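You operate a simulated robot arm through the tools that you are given. There is no shell and no other tool. Be economical: measure what you need, move in short steps, check, and stop when the job is done.

You run a simulated robot arm. Do the job below in one go: nothing can be reset, and whatever is moved stays where it is left.

TASK
Slot the three loose cores on top of the core rack by size.
Fine: try the 40 mm one in the ring gauge before you slot it; on No go it goes in the rack's rejects bin; leave the other cores.

The check looks at the end state, three seconds after you hand in, the way a careful person would. Anything else that was tipped, shoved, dropped, spilled or broken makes it a failure.

THE ROBOT
A 6-joint arm with a two-finger parallel gripper, fixed in place. Base frame: the origin is at the foot of the arm, x ahead of it, y to its left, z up; the work surface is at about z = 80. Lengths are in cm, angles in rad, forces in N, time in s.
With the tool pointing down near the work surface it reaches from about 26 to 68 cm from the base axis. Its first joint turns from -1.152 to 1.152 rad. Payload 2.9 kg.
The tool frame sits at the grasp point between the pads (the TCP): z along the fingers, y along the line on which they close. The tips reach 3 cm beyond it. The gripper opens to 11 cm. The fingers are 2 cm wide and 1 cm thick; the gripper's body (4.8 by 11.2 cm) begins 5.5 cm behind the TCP.
Orientation is told as [roll, pitch, yaw] about the base's x, y, z axes, in that order, counted from this pose: with the fingers straight down and closing along the base's y, the tool's x points along the base's -x, its y along +y and its z along -z.

THE INTERFACE
- The arm moves only by the tool arm_command. Its argument "deltas" is a list of rows, each an object of numbers (a shift or turn left out is 0, a gripper value left out holds the last): "ax", "ay", "az": the turn, a rotation vector about the tool's x, y, z in units of 90 degrees (1.0 is 90 degrees); "x", "y", "z": the shift along the tool's x, y, z in units of 200 mm (1.0 is 200 mm); "gripper": the gripper command, from -1 (fully open) to 1 (shut), values between in proportion. In form: [{"ax": .., "ay": .., "az": .., "x": .., "y": .., "z": .., "gripper": ..}, ...]. A call has 1 to 12 rows; each row is the pose to reach, as a shift and turn from the pose commanded when the call began, along the tool's axes at that moment. A call with a number of a shift or a turn outside -1 to 1 is refused whole. Each row takes 0.2 s and may step no farther than 5 cm and 0.15 rad from the row before; otherwise, or with a gripper value out of range, the whole call is refused. Where a pose cannot be reached the arm comes as near as it can. A force on the tool above 40 N (or 10 N above the force at the start of the call, whichever is more), or a blocked arm, ends the call early, and 0.2 s more pass. Each finger travels about 10.8 cm/s and halts on what it meets, pressing with about 44 N; the grip force reading is that of the motor and also rises with nothing between the fingers. The clock runs only during rows and for 0.2 s after the last one: add rows that repeat a pose to give the fingers time. It gives the time, the measured TCP pose, the force on the tool (base axes), the opening and the grip force at its end, in the units of the frame above (readings bear some noise), with the torque about the TCP (base axes, N m) and any sound that the robot's microphone picked up.
- Cameras (640 x 400 px; columns grow to the right, rows downward): "scene" is fixed at [9.06, 43.92, 138.24]; the picture's right is [-0.67, -0.75, 0.00], its down [-0.47, 0.42, -0.78] and it looks along [0.58, -0.52, -0.62] (base axes); focal length 226 px, centre (320, 200). "wrist" rides on the gripper at [7.2, 1.7, -10.3] in the tool frame; the picture's right is [-0.23, 0.97, 0.00], its down [-0.76, -0.18, -0.62] and it looks along [-0.61, -0.14, 0.78] (tool axes); focal length 222 px, centre (320, 200). There is no depth. A picture from a camera that has moved, and an enlarged one, comes with that camera's place and axes in the base frame and with its lens. The place of the scene camera against the robot may be out by one fixed shift of up to 1.2 cm in any direction.
- capture(camera): a new picture of that camera. The clock stands still meanwhile.
- enlarge(camera, box): a new picture of the part [left, top, right, bottom] of that camera's present view, enlarged. The clock stands still meanwhile.
- hand_in(): hands the job in; it is judged then, once.

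Work in short steps. Places have to be worked out from the pictures, the camera data and where the tool is seen: move nearer, look again, correct. Check each grasp and each placing, and mend what went wrong. You have 120 turns and 76 pictures in all, those below and enlarged ones among them. Open the gripper and draw the arm clear of the work before you hand the job in, unless the task says otherwise; then end with one line.

The tools are called as name(argument=value, ...) on one line, values as JSON. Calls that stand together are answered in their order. arm_command: Moves the arm, as the interface text tells. Its arguments: {"type":"object","properties":{"deltas":{"type":"array","items":{"type":"object","properties":{"ax":{"type":"number"},"ay":{"type":"number"},"az":{"type":"number"},"x":{"type":"number"},"y":{"type":"number"},"z":{"type":"number"},"gripper":{"type":"number"}}}}},"required":["deltas"]} The other tools are called the same way: capture (camera) takes a picture; enlarge (camera, box) takes an enlarged picture of a part of a camera's view; hand_in () hands the job in.

At the start:

```text
t: 0.0
position: [44.25, -12.16, 121.94]
tool_rot: [0.001, 0.0, 0.001]
force: [-0.3, -0.4, -0.8]
torque: [-0.01, 0.0, -0.03]
opening: 11.01
gripper_force: 0.0
```

scene: 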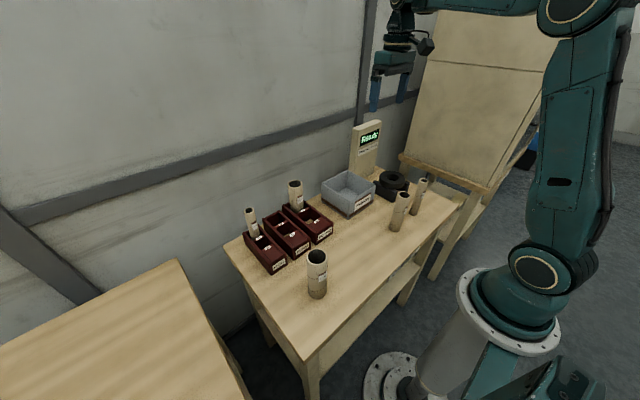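
wrist: 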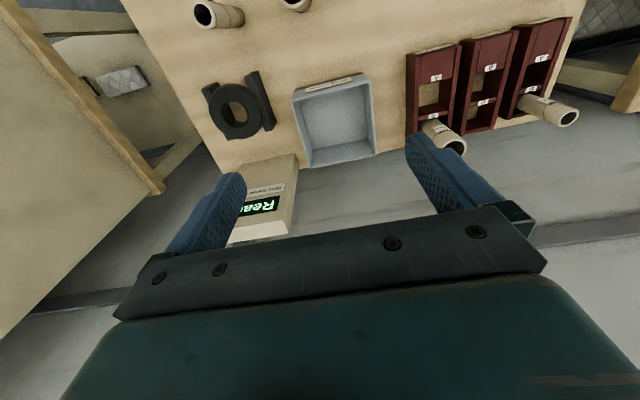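

I start by looking closely at the rack, gauge and loose cores in the scene view.

enlarge(camera="scene", box=[225, 170, 345, 305])

enlarge(camera="scene", box=[315, 110, 465, 240])

enlarge(camera="wrist", box=[390, 0, 600, 160])

enlarge(camera="wrist", box=[180, 50, 390, 250])

```text
2.96 times, centred on (285, 238) of scene
camera zoom: at [9.06, 43.92, 138.24], right [-0.67, -0.75, 0.0], down [-0.47, 0.42, -0.78], along [0.58, -0.52, -0.62], focal length 669 px, centre (424, 89)
```

zoom: 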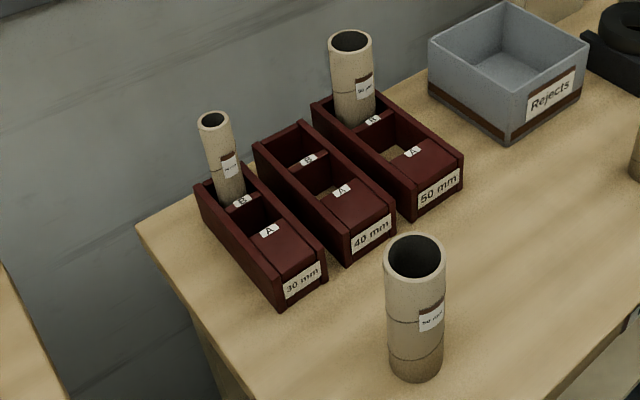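

```text
3.08 times, centred on (390, 175) of scene
camera zoom: at [9.06, 43.92, 138.24], right [-0.67, -0.75, 0.0], down [-0.47, 0.42, -0.78], along [0.58, -0.52, -0.62], focal length 695 px, centre (105, 277)
```

zoom: 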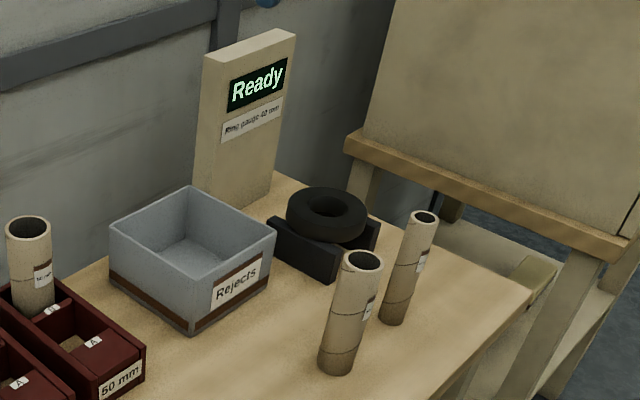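

```text
2.50 times, centred on (495, 80) of wrist
camera zoom: at [36.91, -10.39, 132.3], right [0.23, 0.97, 0.0], down [0.76, -0.18, 0.62], along [0.61, -0.14, -0.78], focal length 555 px, centre (-118, 500)
```

zoom: 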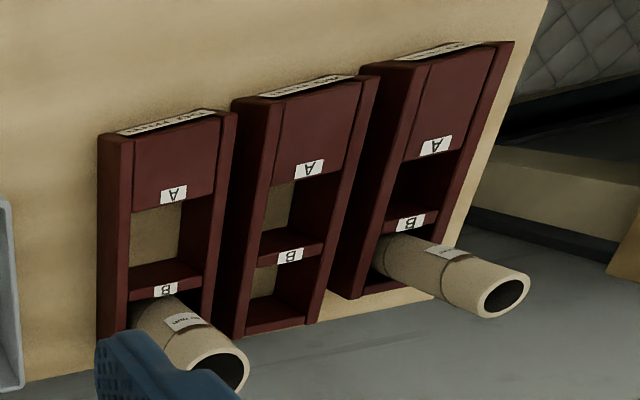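

```text
2.00 times, centred on (285, 150) of wrist
camera zoom: at [36.91, -10.39, 132.3], right [0.23, 0.97, 0.0], down [0.76, -0.18, 0.62], along [0.61, -0.14, -0.78], focal length 444 px, centre (390, 300)
```

zoom: 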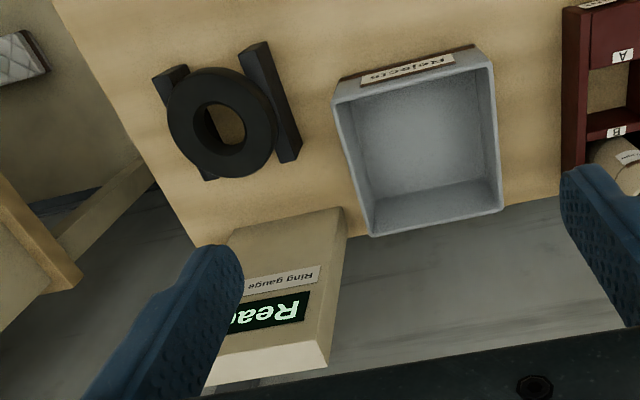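

Cores stand around x≈33.5 at y≈22.8 (50 mm), −14.6 (40?), −26.5 (30?). I zoom into the labels to confirm.

enlarge(camera="scene", box=[300, 245, 340, 270])

enlarge(camera="scene", box=[385, 172, 433, 202])

enlarge(camera="scene", box=[240, 175, 320, 235])

```text
16.00 times, centred on (320, 258) of scene
camera zoom: at [9.06, 43.92, 138.24], right [-0.67, -0.75, 0.0], down [-0.47, 0.42, -0.78], along [0.58, -0.52, -0.62], focal length 3613 px, centre (320, -720)
```

zoom: 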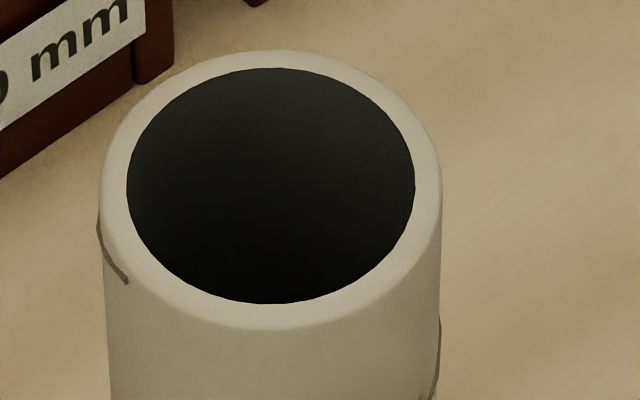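

```text
13.33 times, centred on (409, 187) of scene
camera zoom: at [9.06, 43.92, 138.24], right [-0.67, -0.75, 0.0], down [-0.47, 0.42, -0.78], along [0.58, -0.52, -0.62], focal length 3010 px, centre (-867, 373)
```

zoom: 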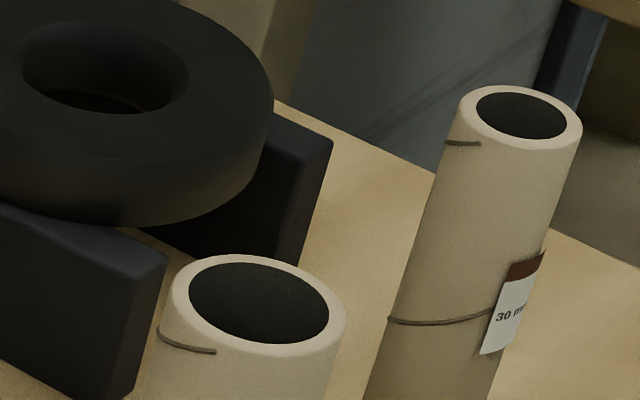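

```text
6.67 times, centred on (280, 205) of scene
camera zoom: at [9.06, 43.92, 138.24], right [-0.67, -0.75, 0.0], down [-0.47, 0.42, -0.78], along [0.58, -0.52, -0.62], focal length 1505 px, centre (587, 167)
```

zoom: 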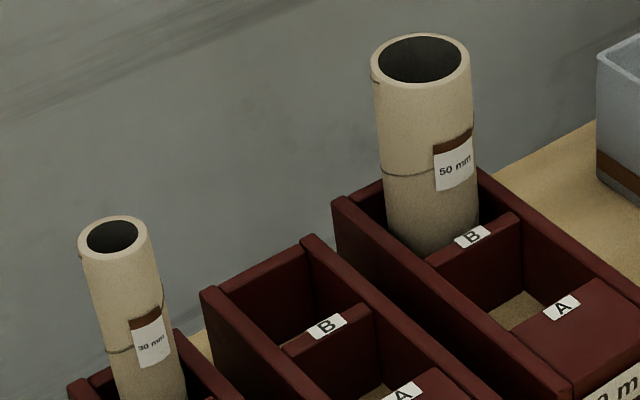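

Labels give only sizes, so 50→50 A, 30→30 A, and the middle 40 goes first to the gauge. I move above the 40 mm core, staying high.

arm_command(deltas=[{"x": 0.11, "y": -0.024, "z": 0.16, "gripper": -1}, {"x": 0.22, "y": -0.049, "z": 0.32}, {"x": 0.33, "y": -0.073, "z": 0.48}, {"x": 0.435, "y": -0.1, "z": 0.64}, {"x": 0.5425, "y": -0.122, "z": 0.797}, {"x": 0.5425, "y": -0.122, "z": 0.797}])

capture(camera="wrist")

```text
t: 1.4
position: [33.38, -14.63, 106.03]
tool_rot: [0.0, 0.001, -0.003]
force: [0.1, 0.9, 0.6]
torque: [0.03, -0.01, -0.03]
opening: 10.99
gripper_force: 0.0
```

```text
66 pictures are left
camera wrist: at [26.02, -12.95, 116.33], right [0.23, 0.97, 0.0], down [0.76, -0.18, 0.62], along [0.61, -0.14, -0.78], focal length 222 px, centre (320, 200)
```

wrist: 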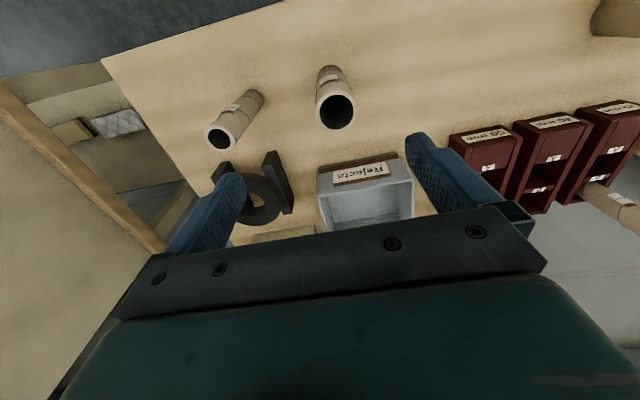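

enlarge(camera="wrist", box=[190, 50, 390, 175])

```text
3.20 times, centred on (290, 112) of wrist
camera zoom: at [26.02, -12.95, 116.33], right [0.23, 0.97, 0.0], down [0.76, -0.18, 0.62], along [0.61, -0.14, -0.78], focal length 711 px, centre (416, 480)
```

zoom: 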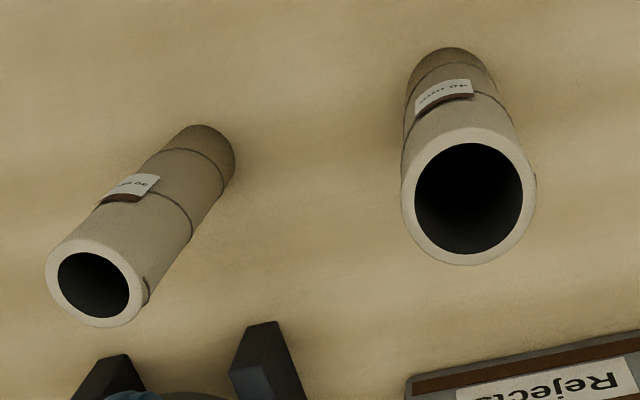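

The 40 mm core's top is at about (32.9, −12.9), height ≈14.5 cm. I centre above it and look again before descending.

arm_command(deltas=[{"x": 0.024, "y": 0.0865, "z": 0.0}, {"x": 0.024, "y": 0.0865, "z": 0.2}, {"x": 0.024, "y": 0.0865, "z": 0.3}, {"x": 0.024, "y": 0.0865, "z": 0.3}])

capture(camera="wrist")

capture(camera="scene")

```text
t: 2.4
position: [32.86, -12.98, 100.0]
tool_rot: [0.0, 0.0, -0.001]
force: [0.1, 0.7, 0.2]
torque: [-0.02, 0.02, 0.01]
opening: 10.99
gripper_force: 0.0
```

```text
64 pictures are left
camera wrist: at [25.64, -11.15, 110.36], right [0.23, 0.97, 0.0], down [0.76, -0.18, 0.62], along [0.61, -0.14, -0.78], focal length 222 px, centre (320, 200)
```

wrist: 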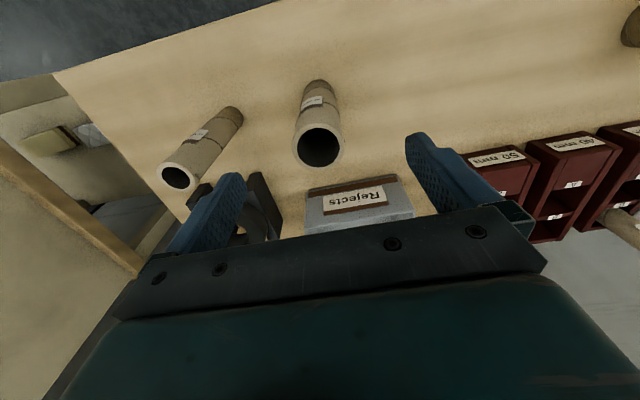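

```text
63 pictures are left
```

scene: 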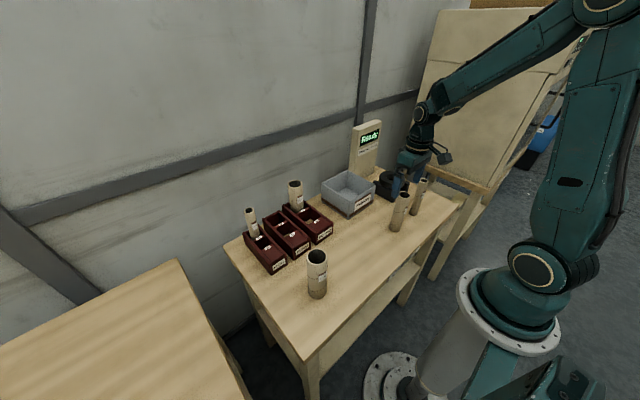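

Centred within ~2 mm. I descend to z≈90.5 and close.

arm_command(deltas=[{"x": -0.006, "y": 0.006, "z": 0.16}, {"x": -0.006, "y": 0.006, "z": 0.32}, {"x": -0.006, "y": 0.006, "z": 0.475}, {"x": -0.006, "y": 0.006, "z": 0.475}, {"x": -0.006, "y": 0.006, "z": 0.475, "gripper": 1}, {"x": -0.006, "y": 0.006, "z": 0.475, "gripper": 1}, {"x": -0.006, "y": 0.006, "z": 0.475, "gripper": 1}, {"x": -0.006, "y": 0.006, "z": 0.475, "gripper": 1}])

capture(camera="wrist")

```text
t: 4.2
position: [33.02, -12.63, 90.46]
tool_rot: [-0.001, -0.001, 0.0]
force: [-0.1, -0.4, -0.2]
torque: [-0.02, 0.01, -0.02]
opening: 3.9
gripper_force: 44.3
```

```text
62 pictures are left
camera wrist: at [25.75, -10.93, 100.84], right [0.23, 0.97, 0.0], down [0.76, -0.18, 0.62], along [0.61, -0.14, -0.78], focal length 222 px, centre (320, 200)
```

wrist: 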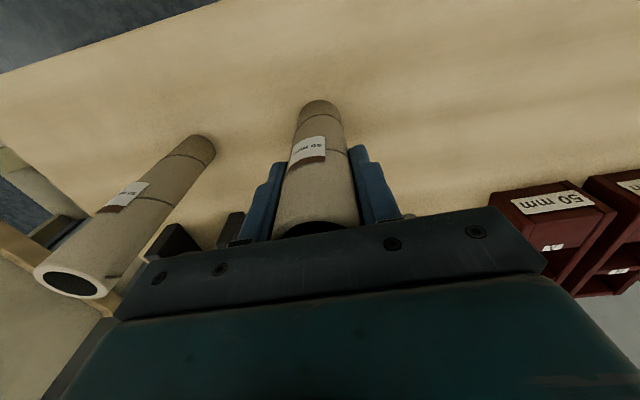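

Opening 3.9 with a firm grip. I zoom to read this core's label.

enlarge(camera="wrist", box=[270, 120, 350, 180])

enlarge(camera="wrist", box=[90, 170, 160, 220])

```text
6.67 times, centred on (310, 150) of wrist
camera zoom: at [25.75, -10.93, 100.84], right [0.23, 0.97, 0.0], down [0.76, -0.18, 0.62], along [0.61, -0.14, -0.78], focal length 1481 px, centre (387, 533)
```

zoom: 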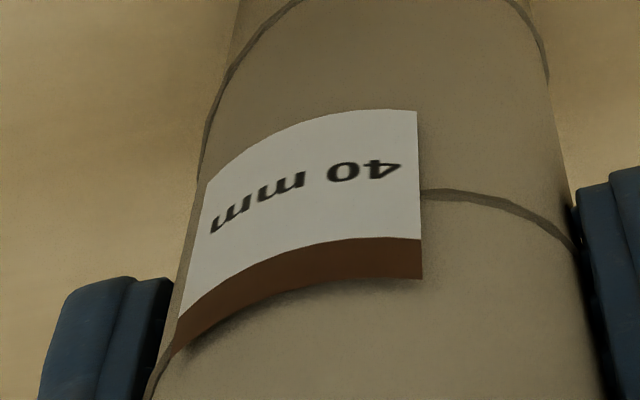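

```text
8.00 times, centred on (125, 195) of wrist
camera zoom: at [25.75, -10.93, 100.84], right [0.23, 0.97, 0.0], down [0.76, -0.18, 0.62], along [0.61, -0.14, -0.78], focal length 1777 px, centre (1880, 240)
```

zoom: 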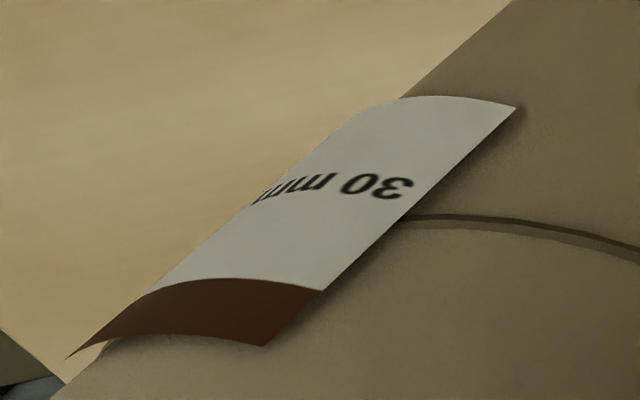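

It is the 40 mm core. I lift it straight up, then move toward the ring gauge while staying back to look at it.

arm_command(deltas=[{"z": -0.2}, {"z": -0.4}, {"z": -0.6}, {"z": -0.8}, {"z": -0.95}, {"y": -0.2, "z": -0.95}, {"y": -0.4, "z": -0.95}, {"y": -0.6, "z": -0.95}, {"y": -0.75, "z": -0.95, "x": -0.1}, {"y": -0.75, "z": -0.95, "x": -0.1}])

capture(camera="wrist")

```text
t: 6.4
position: [34.97, -27.94, 109.53]
tool_rot: [-0.001, 0.001, -0.001]
force: [0.9, -0.3, -0.6]
torque: [0.02, 0.02, -0.01]
opening: 3.87
gripper_force: 44.3
```

```text
59 pictures are left
camera wrist: at [27.74, -26.13, 119.82], right [0.23, 0.97, 0.0], down [0.76, -0.18, 0.62], along [0.61, -0.14, -0.78], focal length 222 px, centre (320, 200)
```

wrist: 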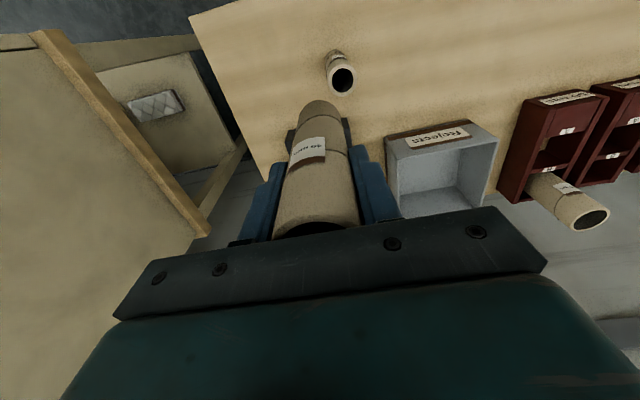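

The core hides the ring; I shift to +y so the ring shows beside the gripper.

arm_command(deltas=[{"y": 0.2, "z": -0.15}, {"y": 0.4, "z": -0.3}, {"y": 0.55, "z": -0.5}, {"y": 0.55, "z": -0.5}])

capture(camera="wrist")

```text
t: 7.4
position: [35.15, -16.86, 119.61]
tool_rot: [0.0, 0.0, 0.0]
force: [-0.5, 0.2, -1.3]
torque: [-0.02, 0.01, -0.01]
opening: 3.87
gripper_force: 44.1
```

```text
58 pictures are left
camera wrist: at [27.83, -15.01, 129.91], right [0.23, 0.97, 0.0], down [0.76, -0.18, 0.62], along [0.61, -0.14, -0.78], focal length 222 px, centre (320, 200)
```

wrist: 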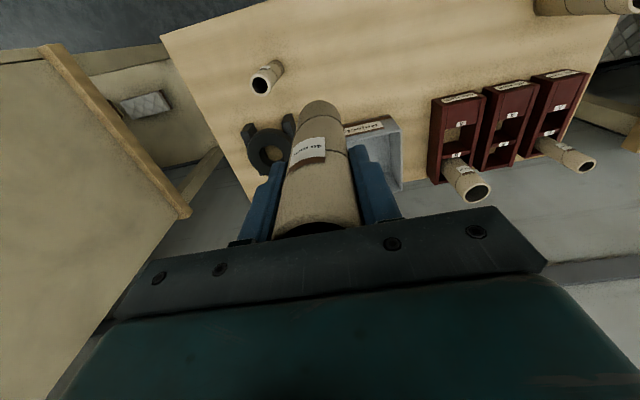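

enlarge(camera="wrist", box=[225, 60, 325, 190])

enlarge(camera="scene", box=[345, 150, 425, 210])

enlarge(camera="wrist", box=[420, 60, 600, 210])

```text
3.08 times, centred on (275, 125) of wrist
camera zoom: at [27.83, -15.01, 129.91], right [0.23, 0.97, 0.0], down [0.76, -0.18, 0.62], along [0.61, -0.14, -0.78], focal length 684 px, centre (458, 431)
```

zoom: 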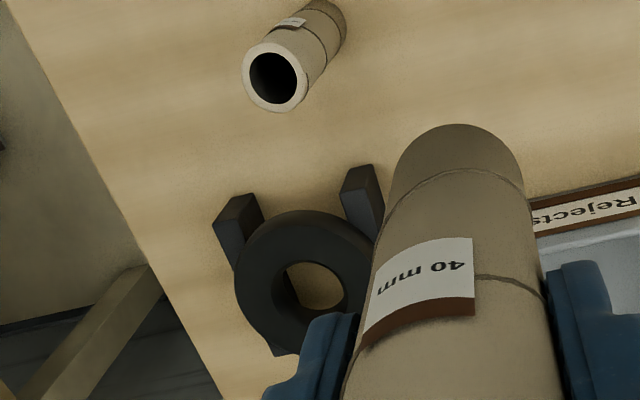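

```text
6.67 times, centred on (385, 180) of scene
camera zoom: at [9.06, 43.92, 138.24], right [-0.67, -0.75, 0.0], down [-0.47, 0.42, -0.78], along [0.58, -0.52, -0.62], focal length 1505 px, centre (-113, 333)
```

zoom: 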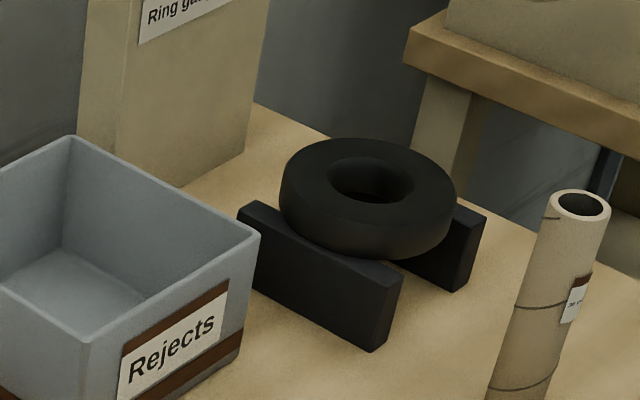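

```text
2.67 times, centred on (510, 135) of wrist
camera zoom: at [27.83, -15.01, 129.91], right [0.23, 0.97, 0.0], down [0.76, -0.18, 0.62], along [0.61, -0.14, -0.78], focal length 592 px, centre (-187, 373)
```

zoom: 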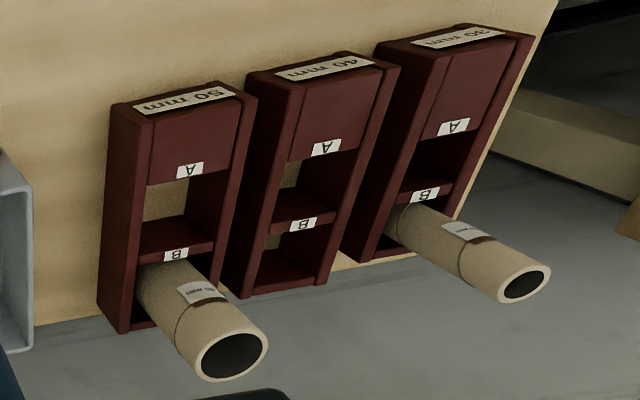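

The ring is partly hidden by a finger. I shift to get an unobstructed view.

arm_command(deltas=[{"x": -0.05, "y": 0.15, "z": 0.1}, {"x": -0.15, "y": 0.35, "z": 0.2}, {"x": -0.15, "y": 0.35, "z": 0.3}, {"x": -0.15, "y": 0.35, "z": 0.3}])

enlarge(camera="wrist", box=[150, 90, 270, 210])

```text
t: 8.4
position: [37.93, -9.84, 113.55]
tool_rot: [0.0, -0.001, 0.0]
force: [-1.0, -0.4, -1.0]
torque: [-0.03, -0.02, -0.01]
opening: 3.87
gripper_force: 44.2
```

```text
3.33 times, centred on (210, 150) of wrist
camera zoom: at [30.69, -8.05, 123.82], right [0.23, 0.97, 0.0], down [0.76, -0.18, 0.62], along [0.61, -0.14, -0.78], focal length 740 px, centre (687, 367)
```

zoom: 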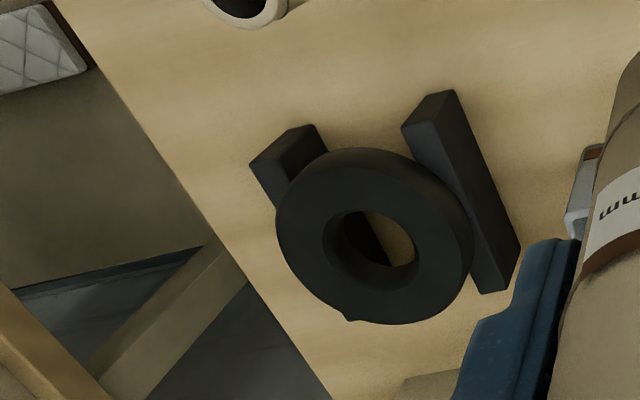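

Ring hole is near (47, −30), top z≈87–88, but a nadir view is more certain. I fly (high) so the camera sits above the ring; the panel stands at x≈61, so I stop at x≈54.

arm_command(deltas=[{"x": -0.13, "y": -0.167}, {"x": -0.26, "y": -0.333}, {"x": -0.4, "y": -0.5}, {"x": -0.53, "y": -0.667}, {"x": -0.66, "y": -0.833}, {"x": -0.79, "y": -1.0}, {"x": -0.79, "y": -1.0}])

capture(camera="wrist")

capture(camera="scene")

```text
t: 10.0
position: [53.83, -29.86, 113.53]
tool_rot: [0.002, 0.001, 0.0]
force: [0.2, -0.1, -0.7]
torque: [0.02, 0.02, -0.02]
opening: 3.88
gripper_force: 43.4
```

```text
53 pictures are left
camera wrist: at [46.53, -28.08, 123.83], right [0.23, 0.97, 0.0], down [0.76, -0.18, 0.62], along [0.61, -0.14, -0.78], focal length 222 px, centre (320, 200)
```

wrist: 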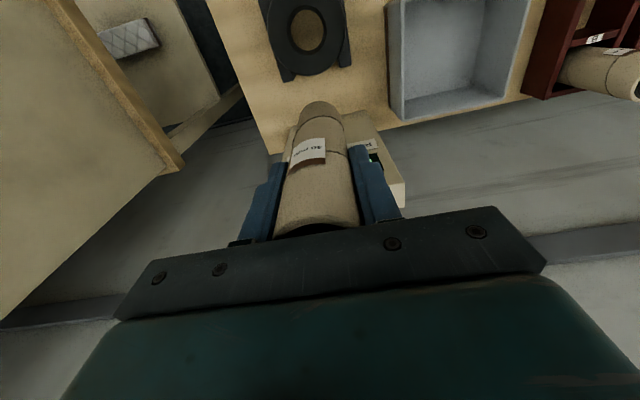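

```text
52 pictures are left
```

scene: 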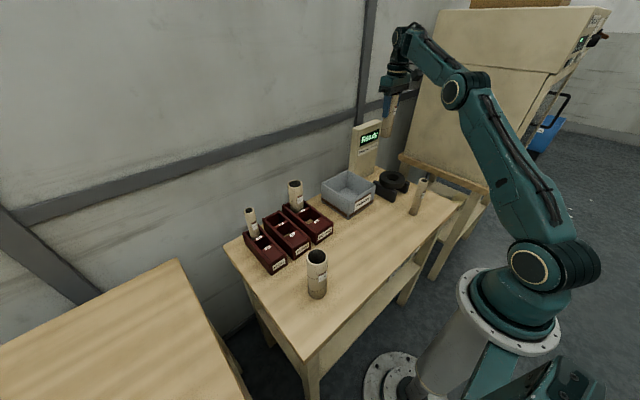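

enlarge(camera="wrist", box=[250, 0, 370, 85])

```text
4.71 times, centred on (310, 42) of wrist
camera zoom: at [46.53, -28.08, 123.83], right [0.23, 0.97, 0.0], down [0.76, -0.18, 0.62], along [0.61, -0.14, -0.78], focal length 1045 px, centre (367, 941)
```

zoom: 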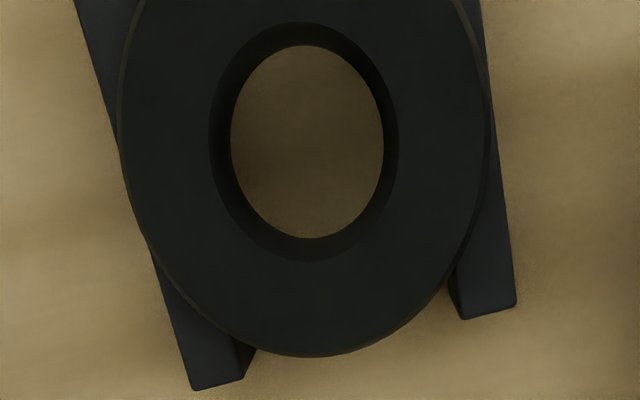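

The nadir view gives the hole centre at ≈(46.95, −29.95), with a generous opening. I move over it and lower until the core's foot is ~2 cm above the ring.

arm_command(deltas=[{"x": 0.172, "y": -0.003}, {"x": 0.344, "y": -0.0045}, {"x": 0.344, "y": -0.0045, "z": 0.2}, {"x": 0.344, "y": -0.0045, "z": 0.4}, {"x": 0.344, "y": -0.0045, "z": 0.6}, {"x": 0.344, "y": -0.0045, "z": 0.6}])

enlarge(camera="scene", box=[345, 100, 445, 210])

capture(camera="wrist")

```text
t: 11.4
position: [47.06, -29.99, 101.61]
tool_rot: [0.0, 0.0, 0.0]
force: [0.0, 0.4, -1.1]
torque: [0.01, 0.0, 0.02]
opening: 3.85
gripper_force: 43.5
```

```text
3.64 times, centred on (395, 155) of scene
camera zoom: at [9.06, 43.92, 138.24], right [-0.67, -0.75, 0.0], down [-0.47, 0.42, -0.78], along [0.58, -0.52, -0.62], focal length 821 px, centre (47, 364)
```

zoom: 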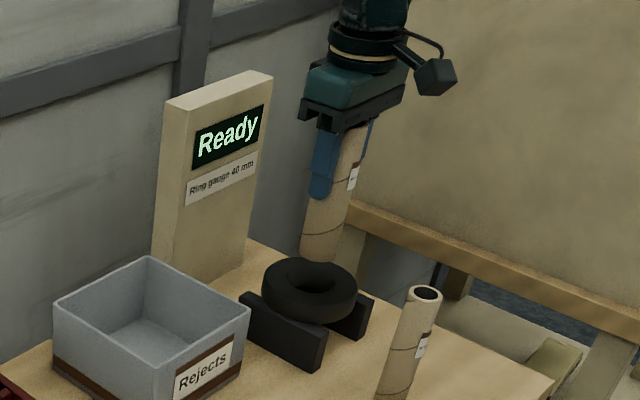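

```text
49 pictures are left
camera wrist: at [39.72, -28.14, 111.85], right [0.23, 0.97, 0.0], down [0.76, -0.18, 0.62], along [0.61, -0.14, -0.78], focal length 222 px, centre (320, 200)
```

wrist: 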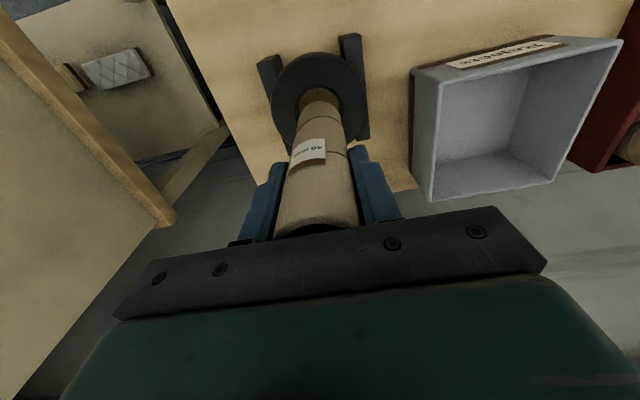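

The core's axis lines up with the hole in both views. I lower slowly in small steps.

arm_command(deltas=[{"z": 0.05}, {"z": 0.09}, {"z": 0.125}, {"z": 0.155}, {"z": 0.185}, {"z": 0.215}, {"z": 0.245}, {"z": 0.245}])

enlarge(camera="scene", box=[345, 100, 445, 210])

enlarge(camera="wrist", box=[240, 30, 400, 130])

```text
t: 13.2
position: [46.94, -29.77, 96.63]
tool_rot: [-0.001, 0.0, -0.002]
force: [0.0, -0.3, -0.4]
torque: [0.03, 0.0, 0.01]
opening: 3.88
gripper_force: 43.6
```

```text
3.64 times, centred on (395, 155) of scene
camera zoom: at [9.06, 43.92, 138.24], right [-0.67, -0.75, 0.0], down [-0.47, 0.42, -0.78], along [0.58, -0.52, -0.62], focal length 821 px, centre (47, 364)
```

zoom: 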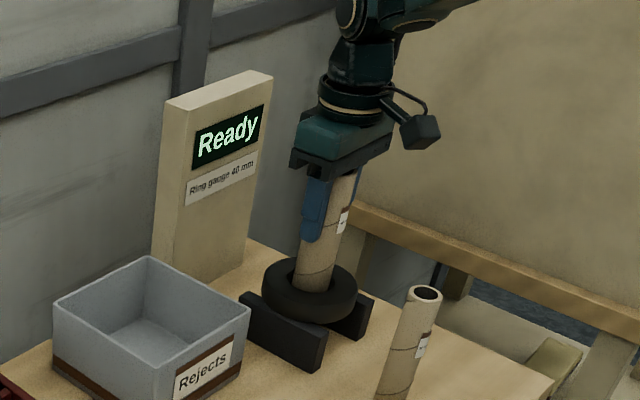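

```text
4.00 times, centred on (320, 80) of wrist
camera zoom: at [39.62, -28.05, 106.94], right [0.23, 0.97, 0.0], down [0.76, -0.18, 0.62], along [0.61, -0.14, -0.78], focal length 888 px, centre (320, 680)
```

zoom: 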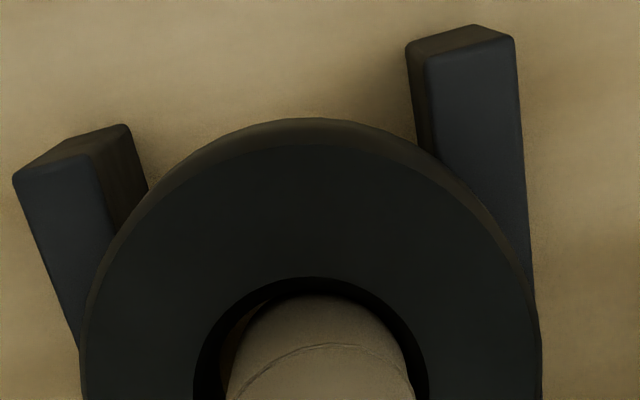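

The foot entered the hole with no contact force. I correct y by −1.5 mm and go on down gently until the gauge answers.

arm_command(deltas=[{"y": -0.0075, "z": 0.0}, {"y": -0.0075, "z": 0.03}, {"y": -0.0075, "z": 0.06}, {"y": -0.0075, "z": 0.09}, {"y": -0.0075, "z": 0.12}, {"y": -0.0075, "z": 0.15}, {"y": -0.0075, "z": 0.15}])

enlarge(camera="scene", box=[345, 100, 445, 210])

```text
t: 14.8
position: [46.94, -29.91, 93.55]
tool_rot: [-0.001, 0.0, 0.0]
force: [-0.3, 0.6, -0.1]
torque: [-0.02, 0.0, 0.01]
opening: 3.87
gripper_force: 43.5
```

```text
3.64 times, centred on (395, 155) of scene
camera zoom: at [9.06, 43.92, 138.24], right [-0.67, -0.75, 0.0], down [-0.47, 0.42, -0.78], along [0.58, -0.52, -0.62], focal length 821 px, centre (47, 364)
```

zoom: 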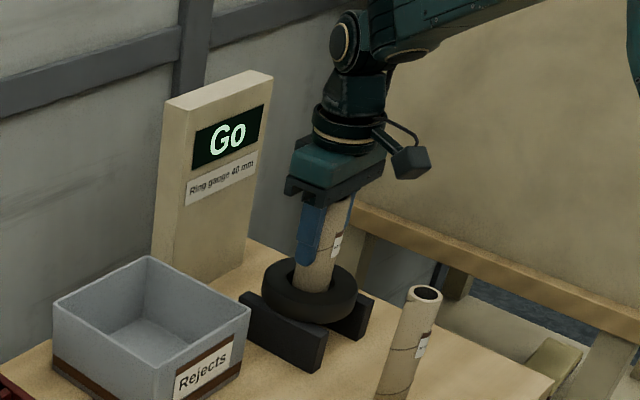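

The gauge shows "Go". I hold a moment to make sure the verdict is stable, then lift out.

arm_command(deltas=[{"z": 0.0}, {"z": 0.0}, {"z": 0.0}, {"z": 0.0}, {"z": 0.0}])

enlarge(camera="scene", box=[345, 110, 405, 160])

arm_command(deltas=[{"z": -0.05}, {"z": -0.15}, {"z": -0.3}, {"z": -0.5}, {"z": -0.75}, {"z": -0.98}, {"z": -0.98}])

capture(camera="scene")

```text
t: 16.0
position: [46.88, -29.96, 93.65]
tool_rot: [0.001, 0.0, 0.001]
force: [0.6, 0.6, -0.7]
torque: [0.02, 0.02, 0.02]
opening: 3.91
gripper_force: 44.3
```

```text
8.00 times, centred on (375, 135) of scene
camera zoom: at [9.06, 43.92, 138.24], right [-0.67, -0.75, 0.0], down [-0.47, 0.42, -0.78], along [0.58, -0.52, -0.62], focal length 1806 px, centre (-120, 720)
```

zoom: 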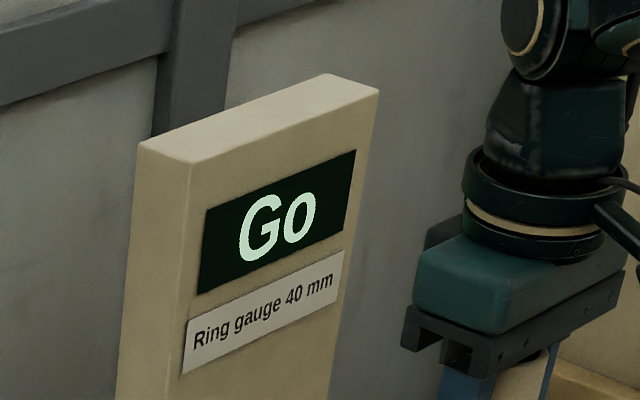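

```text
t: 17.6
position: [46.86, -30.04, 113.33]
tool_rot: [0.002, -0.001, 0.0]
force: [0.4, 0.4, 0.2]
torque: [0.02, 0.02, 0.0]
opening: 3.85
gripper_force: 43.7
```

```text
44 pictures are left
```

scene: 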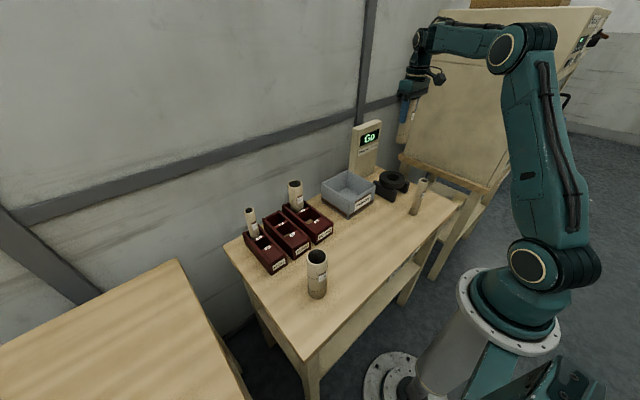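

"Go" is stable, ring undisturbed. The core therefore goes to the 40 mm lane. I carry it high across to the rack for a near-nadir look at the slots.

arm_command(deltas=[{"y": 0.24}, {"y": 0.48}, {"y": 0.72}, {"y": 0.96}, {"y": 0.96}])

arm_command(deltas=[{"y": 0.24}, {"y": 0.48}, {"y": 0.72}, {"y": 0.96}, {"y": 1.0}, {"y": 1.0, "x": -0.2}, {"y": 1.0, "x": -0.4}, {"y": 1.0, "x": -0.5}, {"y": 1.0, "x": -0.5}])

capture(camera="wrist")

```text
t: 18.8
position: [47.01, -10.7, 113.22]
tool_rot: [0.001, -0.001, -0.002]
force: [0.3, 0.2, 0.2]
torque: [0.01, -0.02, 0.01]
opening: 3.88
gripper_force: 44.4
```

```text
t: 20.8
position: [57.01, 9.23, 113.09]
tool_rot: [0.001, 0.001, 0.0]
force: [0.5, -0.3, -0.9]
torque: [0.0, 0.02, -0.02]
opening: 3.89
gripper_force: 44.1
```

```text
43 pictures are left
camera wrist: at [49.63, 10.99, 123.43], right [0.23, 0.97, 0.0], down [0.76, -0.18, 0.62], along [0.61, -0.14, -0.78], focal length 222 px, centre (320, 200)
```

wrist: 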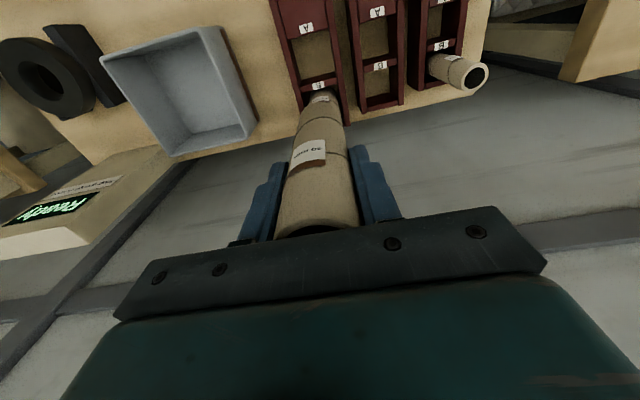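

enlarge(camera="wrist", box=[265, 0, 495, 115])

```text
2.78 times, centred on (380, 58) of wrist
camera zoom: at [49.63, 10.99, 123.43], right [0.23, 0.97, 0.0], down [0.76, -0.18, 0.62], along [0.61, -0.14, -0.78], focal length 618 px, centre (153, 596)
```

zoom: 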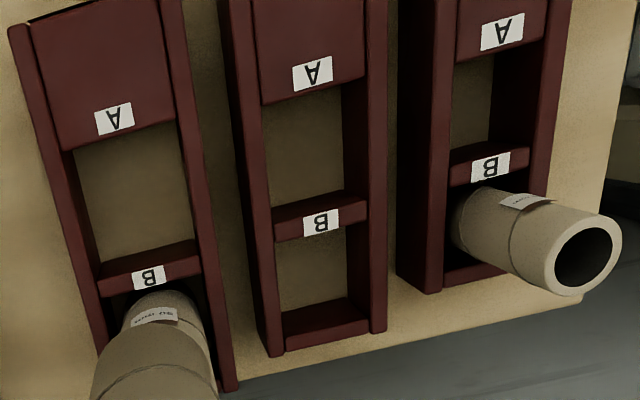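

Slots clearly seen: 40 A centre ≈(53.3, 18.5). I shift so the camera is right above that slot to remove the height ambiguity.

arm_command(deltas=[{"y": 0.2}, {"y": 0.375, "x": -0.05}, {"y": 0.375, "x": -0.1}, {"y": 0.375, "x": -0.1}])

enlarge(camera="wrist", box=[200, 0, 440, 120])

```text
t: 21.8
position: [58.96, 16.7, 113.09]
tool_rot: [-0.001, -0.001, 0.001]
force: [0.0, 0.1, -0.3]
torque: [-0.01, 0.01, 0.01]
opening: 3.88
gripper_force: 43.9
```

```text
2.67 times, centred on (320, 60) of wrist
camera zoom: at [51.63, 18.47, 123.47], right [0.23, 0.97, 0.0], down [0.76, -0.18, 0.62], along [0.61, -0.14, -0.78], focal length 592 px, centre (320, 573)
```

zoom: 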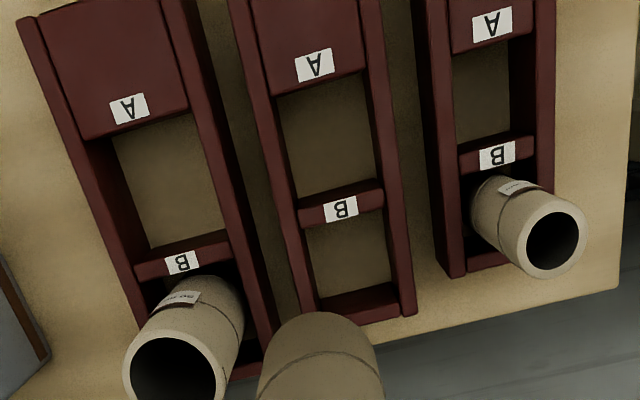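

40 A slot centre ≈(53.45, 18.55), 4.8 cm square; 50 A ≈(53.5, 9.2); 30 A ≈(53.6, 27.05). I move over 40 A and lower until the foot is ~3 cm above the rack.

arm_command(deltas=[{"x": 0.14, "y": 0.05}, {"x": 0.275, "y": 0.0925}, {"x": 0.275, "y": 0.0925, "z": 0.2}, {"x": 0.275, "y": 0.0925, "z": 0.4}, {"x": 0.275, "y": 0.0925, "z": 0.6}, {"x": 0.275, "y": 0.0925, "z": 0.65}, {"x": 0.275, "y": 0.0925, "z": 0.65}])

capture(camera="wrist")

enlarge(camera="scene", box=[225, 150, 345, 285])

```text
t: 23.4
position: [53.47, 18.64, 100.32]
tool_rot: [0.0, 0.0, 0.0]
force: [0.7, -0.2, 0.0]
torque: [0.0, -0.01, 0.03]
opening: 3.87
gripper_force: 44.5
```

```text
40 pictures are left
camera wrist: at [46.18, 20.33, 110.57], right [0.23, 0.97, 0.0], down [0.76, -0.18, 0.62], along [0.61, -0.14, -0.78], focal length 222 px, centre (320, 200)
```

wrist: 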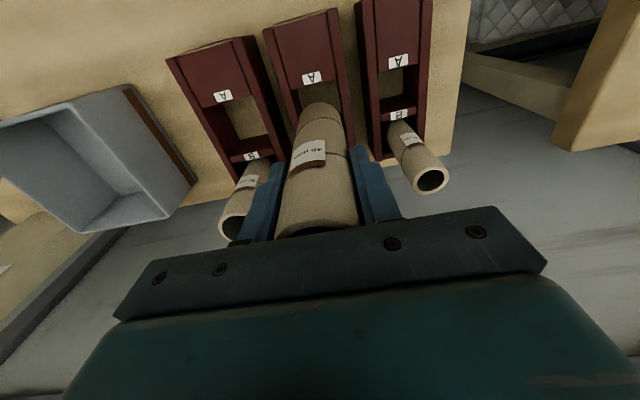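

```text
2.96 times, centred on (285, 218) of scene
camera zoom: at [9.06, 43.92, 138.24], right [-0.67, -0.75, 0.0], down [-0.47, 0.42, -0.78], along [0.58, -0.52, -0.62], focal length 669 px, centre (424, 148)
```

zoom: 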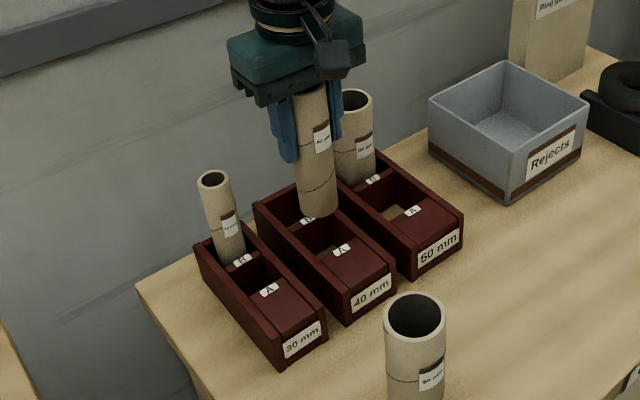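

Alignment looks right. I lower to just above the rack's top and check.

arm_command(deltas=[{"z": 0.06}, {"z": 0.12}, {"z": 0.15}, {"z": 0.15}])

enlarge(camera="wrist", box=[250, 50, 400, 150])

enlarge(camera="scene", box=[260, 180, 340, 250])

```text
t: 24.4
position: [53.43, 18.64, 97.34]
tool_rot: [0.0, -0.001, -0.002]
force: [0.2, -0.2, -1.1]
torque: [-0.02, -0.02, -0.03]
opening: 3.87
gripper_force: 43.9
```

```text
4.00 times, centred on (325, 100) of wrist
camera zoom: at [46.14, 20.36, 107.55], right [0.23, 0.97, 0.0], down [0.76, -0.18, 0.62], along [0.61, -0.14, -0.78], focal length 888 px, centre (300, 600)
```

zoom: 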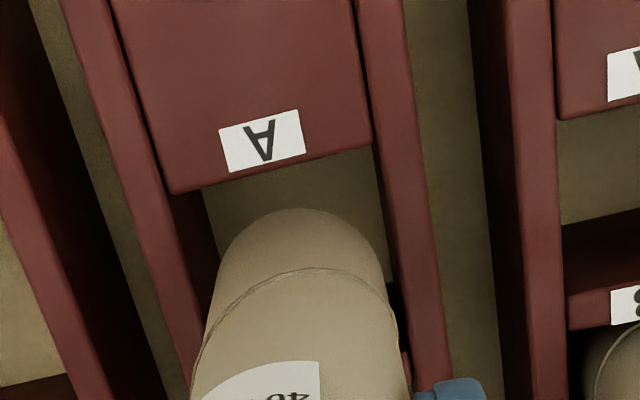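

```text
5.71 times, centred on (300, 215) of scene
camera zoom: at [9.06, 43.92, 138.24], right [-0.67, -0.75, 0.0], down [-0.47, 0.42, -0.78], along [0.58, -0.52, -0.62], focal length 1290 px, centre (434, 114)
```

zoom: 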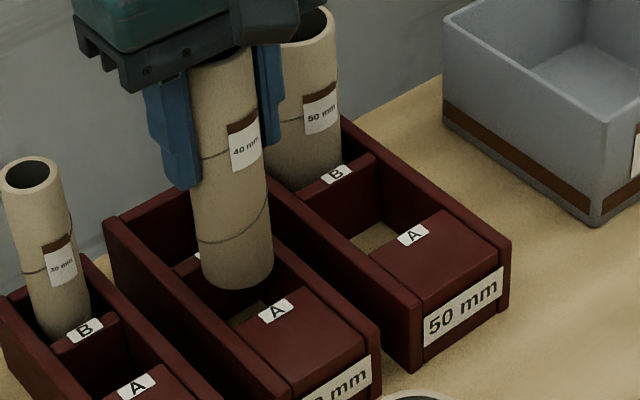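

The core sits ~1–2 mm to +y of the slot centre; I correct and lower it into the slot in small steps, watching the force.

arm_command(deltas=[{"y": -0.006, "x": 0.003}, {"y": -0.006, "x": 0.003, "z": 0.05}, {"y": -0.006, "x": 0.003, "z": 0.1}, {"y": -0.006, "x": 0.003, "z": 0.15}, {"y": -0.006, "x": 0.003, "z": 0.2}, {"y": -0.006, "x": 0.003, "z": 0.25}, {"y": -0.006, "x": 0.003, "z": 0.3}, {"y": -0.006, "x": 0.003, "z": 0.3}])

capture(camera="wrist")

enlarge(camera="scene", box=[225, 170, 345, 285])

```text
t: 26.2
position: [53.46, 18.44, 91.18]
tool_rot: [0.001, 0.0, 0.001]
force: [0.8, 0.6, -1.1]
torque: [0.04, 0.01, 0.02]
opening: 3.88
gripper_force: 43.8
```

```text
36 pictures are left
camera wrist: at [46.08, 20.23, 101.56], right [0.23, 0.97, 0.0], down [0.76, -0.18, 0.62], along [0.61, -0.14, -0.78], focal length 222 px, centre (320, 200)
```

wrist: 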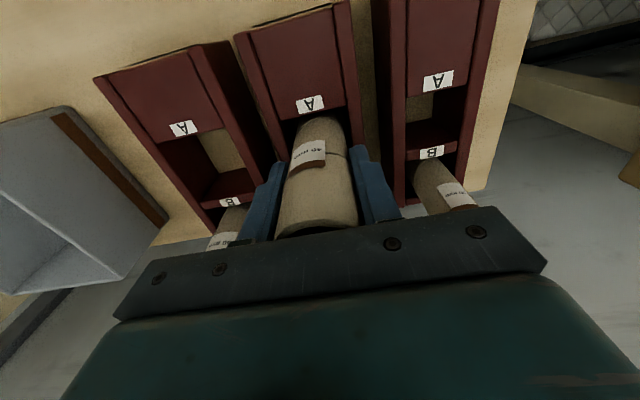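

```text
3.48 times, centred on (285, 228) of scene
camera zoom: at [9.06, 43.92, 138.24], right [-0.67, -0.75, 0.0], down [-0.47, 0.42, -0.78], along [0.58, -0.52, -0.62], focal length 785 px, centre (442, 104)
```

zoom: 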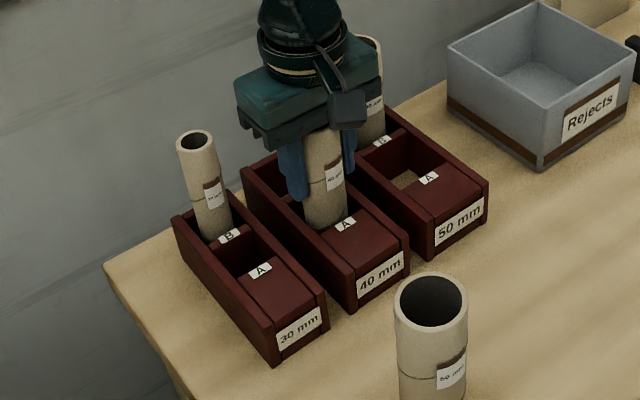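

It is in the slot. I lower the last ~7 mm to the floor, then open partly (to ~6.5 cm).

arm_command(deltas=[{"z": 0.015}, {"z": 0.025}, {"z": 0.033}, {"z": 0.033}])

```text
t: 27.2
position: [53.49, 18.55, 90.65]
tool_rot: [0.0, 0.001, -0.001]
force: [-0.7, -0.5, -0.7]
torque: [0.04, -0.01, 0.02]
opening: 3.88
gripper_force: 43.9
```

arm_command(deltas=[{"z": 0.006}, {"z": 0.01}, {"z": 0.01}])

arm_command(deltas=[{"gripper": -0.1}, {"gripper": -0.1}, {"gripper": -0.1}, {"gripper": -0.1}])

capture(camera="wrist")

```text
t: 28.0
position: [53.45, 18.48, 90.45]
tool_rot: [0.001, -0.002, 0.0]
force: [-0.6, 1.1, 6.7]
torque: [0.01, 0.17, 0.0]
opening: 3.85
gripper_force: 44.2
```

```text
t: 29.0
position: [53.34, 18.53, 90.39]
tool_rot: [0.0, 0.001, 0.001]
force: [0.2, -0.1, 0.8]
torque: [0.04, 0.02, 0.0]
opening: 6.05
gripper_force: 0.0
```

```text
34 pictures are left
camera wrist: at [46.07, 20.2, 100.73], right [0.23, 0.97, 0.0], down [0.76, -0.18, 0.62], along [0.61, -0.14, -0.78], focal length 222 px, centre (320, 200)
```

wrist: 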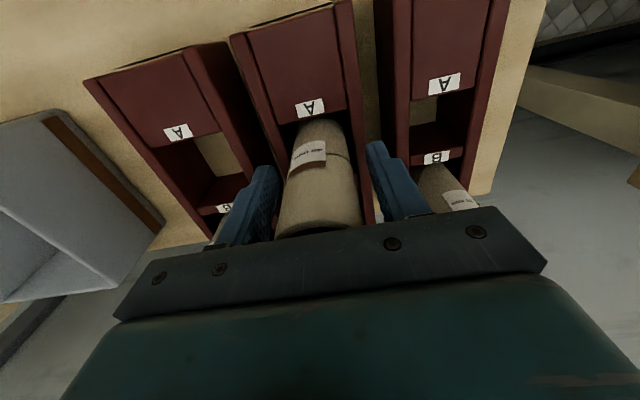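

Touchdown and release confirmed. I rise straight up and travel to the 30 mm core at ≈(32.8, −25.0).

arm_command(deltas=[{"z": -0.1}, {"z": -0.3}, {"z": -0.5}, {"z": -0.75}, {"z": -0.75, "x": 0.25}, {"z": -0.75, "x": 0.5}, {"z": -0.75, "x": 0.75}, {"z": -0.75, "x": 1.0}, {"z": -0.75, "x": 1.0, "y": -0.25, "gripper": -1}, {"z": -0.75, "x": 1.0, "y": -0.5}, {"z": -0.75, "x": 1.0, "y": -0.75}, {"z": -0.75, "x": 1.0, "y": -1.0}])

arm_command(deltas=[{"y": -0.25}, {"y": -0.5}, {"y": -0.75}, {"y": -1.0}, {"y": -1.0, "x": 0.03}])

arm_command(deltas=[{"y": -0.16, "z": 0.1}, {"y": -0.16, "z": 0.25}, {"y": -0.16, "z": 0.25}])

capture(camera="wrist")

capture(camera="scene")

```text
t: 31.6
position: [33.37, -1.57, 105.31]
tool_rot: [-0.001, 0.002, 0.001]
force: [0.5, -0.4, -0.1]
torque: [-0.02, 0.0, 0.02]
opening: 11.0
gripper_force: 0.0
```

```text
t: 32.8
position: [32.8, -21.54, 105.27]
tool_rot: [0.0, 0.0, 0.0]
force: [0.6, 0.9, -0.2]
torque: [0.01, 0.02, 0.0]
opening: 10.97
gripper_force: 0.0
```

```text
t: 33.6
position: [32.76, -24.6, 100.29]
tool_rot: [0.0, 0.0, 0.001]
force: [0.1, 0.4, 0.5]
torque: [-0.03, 0.0, -0.01]
opening: 11.01
gripper_force: 0.0
```

```text
33 pictures are left
camera wrist: at [25.45, -22.94, 110.63], right [0.23, 0.97, 0.0], down [0.76, -0.18, 0.62], along [0.61, -0.14, -0.78], focal length 222 px, centre (320, 200)
```

wrist: 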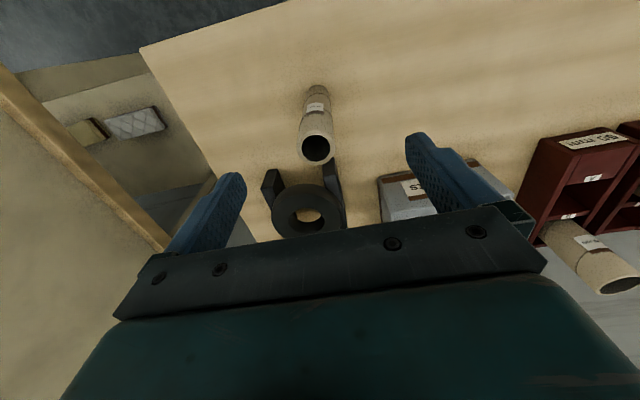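

```text
32 pictures are left
```

scene: 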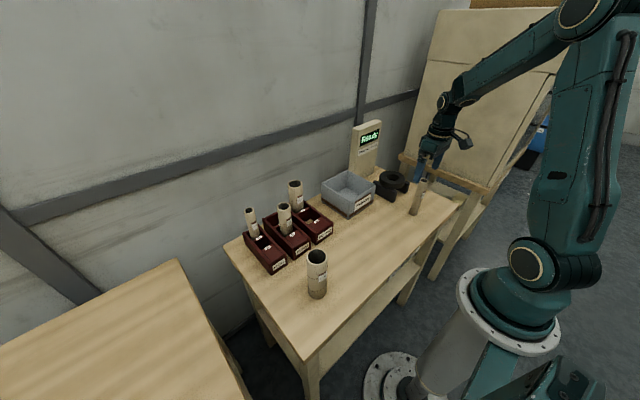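

The 30 mm core is at ≈(32.9, −25.0). Small correction, descend and grip.

arm_command(deltas=[{"x": -0.006, "y": -0.02, "z": 0.15}, {"x": -0.006, "y": -0.02, "z": 0.32}, {"x": -0.006, "y": -0.02, "z": 0.49}, {"x": -0.006, "y": -0.02, "z": 0.49}, {"x": -0.006, "y": -0.02, "z": 0.49, "gripper": 1}, {"x": -0.006, "y": -0.02, "z": 0.49, "gripper": 1}, {"x": -0.006, "y": -0.02, "z": 0.49, "gripper": 1}, {"x": -0.006, "y": -0.02, "z": 0.49, "gripper": 1}, {"x": -0.006, "y": -0.02, "z": 0.49, "gripper": 1}])

capture(camera="wrist")

```text
t: 35.6
position: [32.91, -25.12, 90.5]
tool_rot: [-0.002, -0.001, 0.0]
force: [0.7, 0.4, -0.3]
torque: [0.02, -0.01, 0.0]
opening: 2.88
gripper_force: 44.0
```

```text
31 pictures are left
camera wrist: at [25.56, -23.32, 100.82], right [0.23, 0.97, 0.0], down [0.76, -0.18, 0.62], along [0.61, -0.14, -0.78], focal length 222 px, centre (320, 200)
```

wrist: 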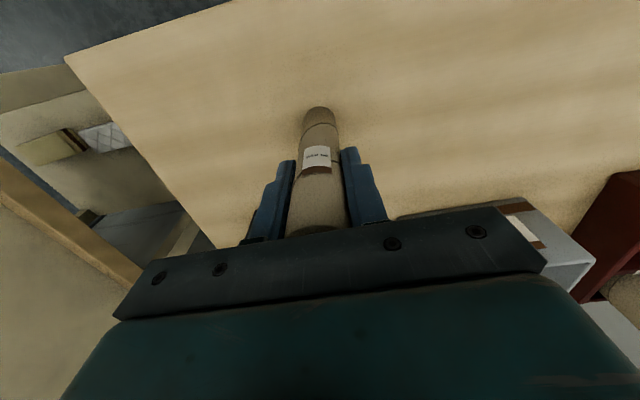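

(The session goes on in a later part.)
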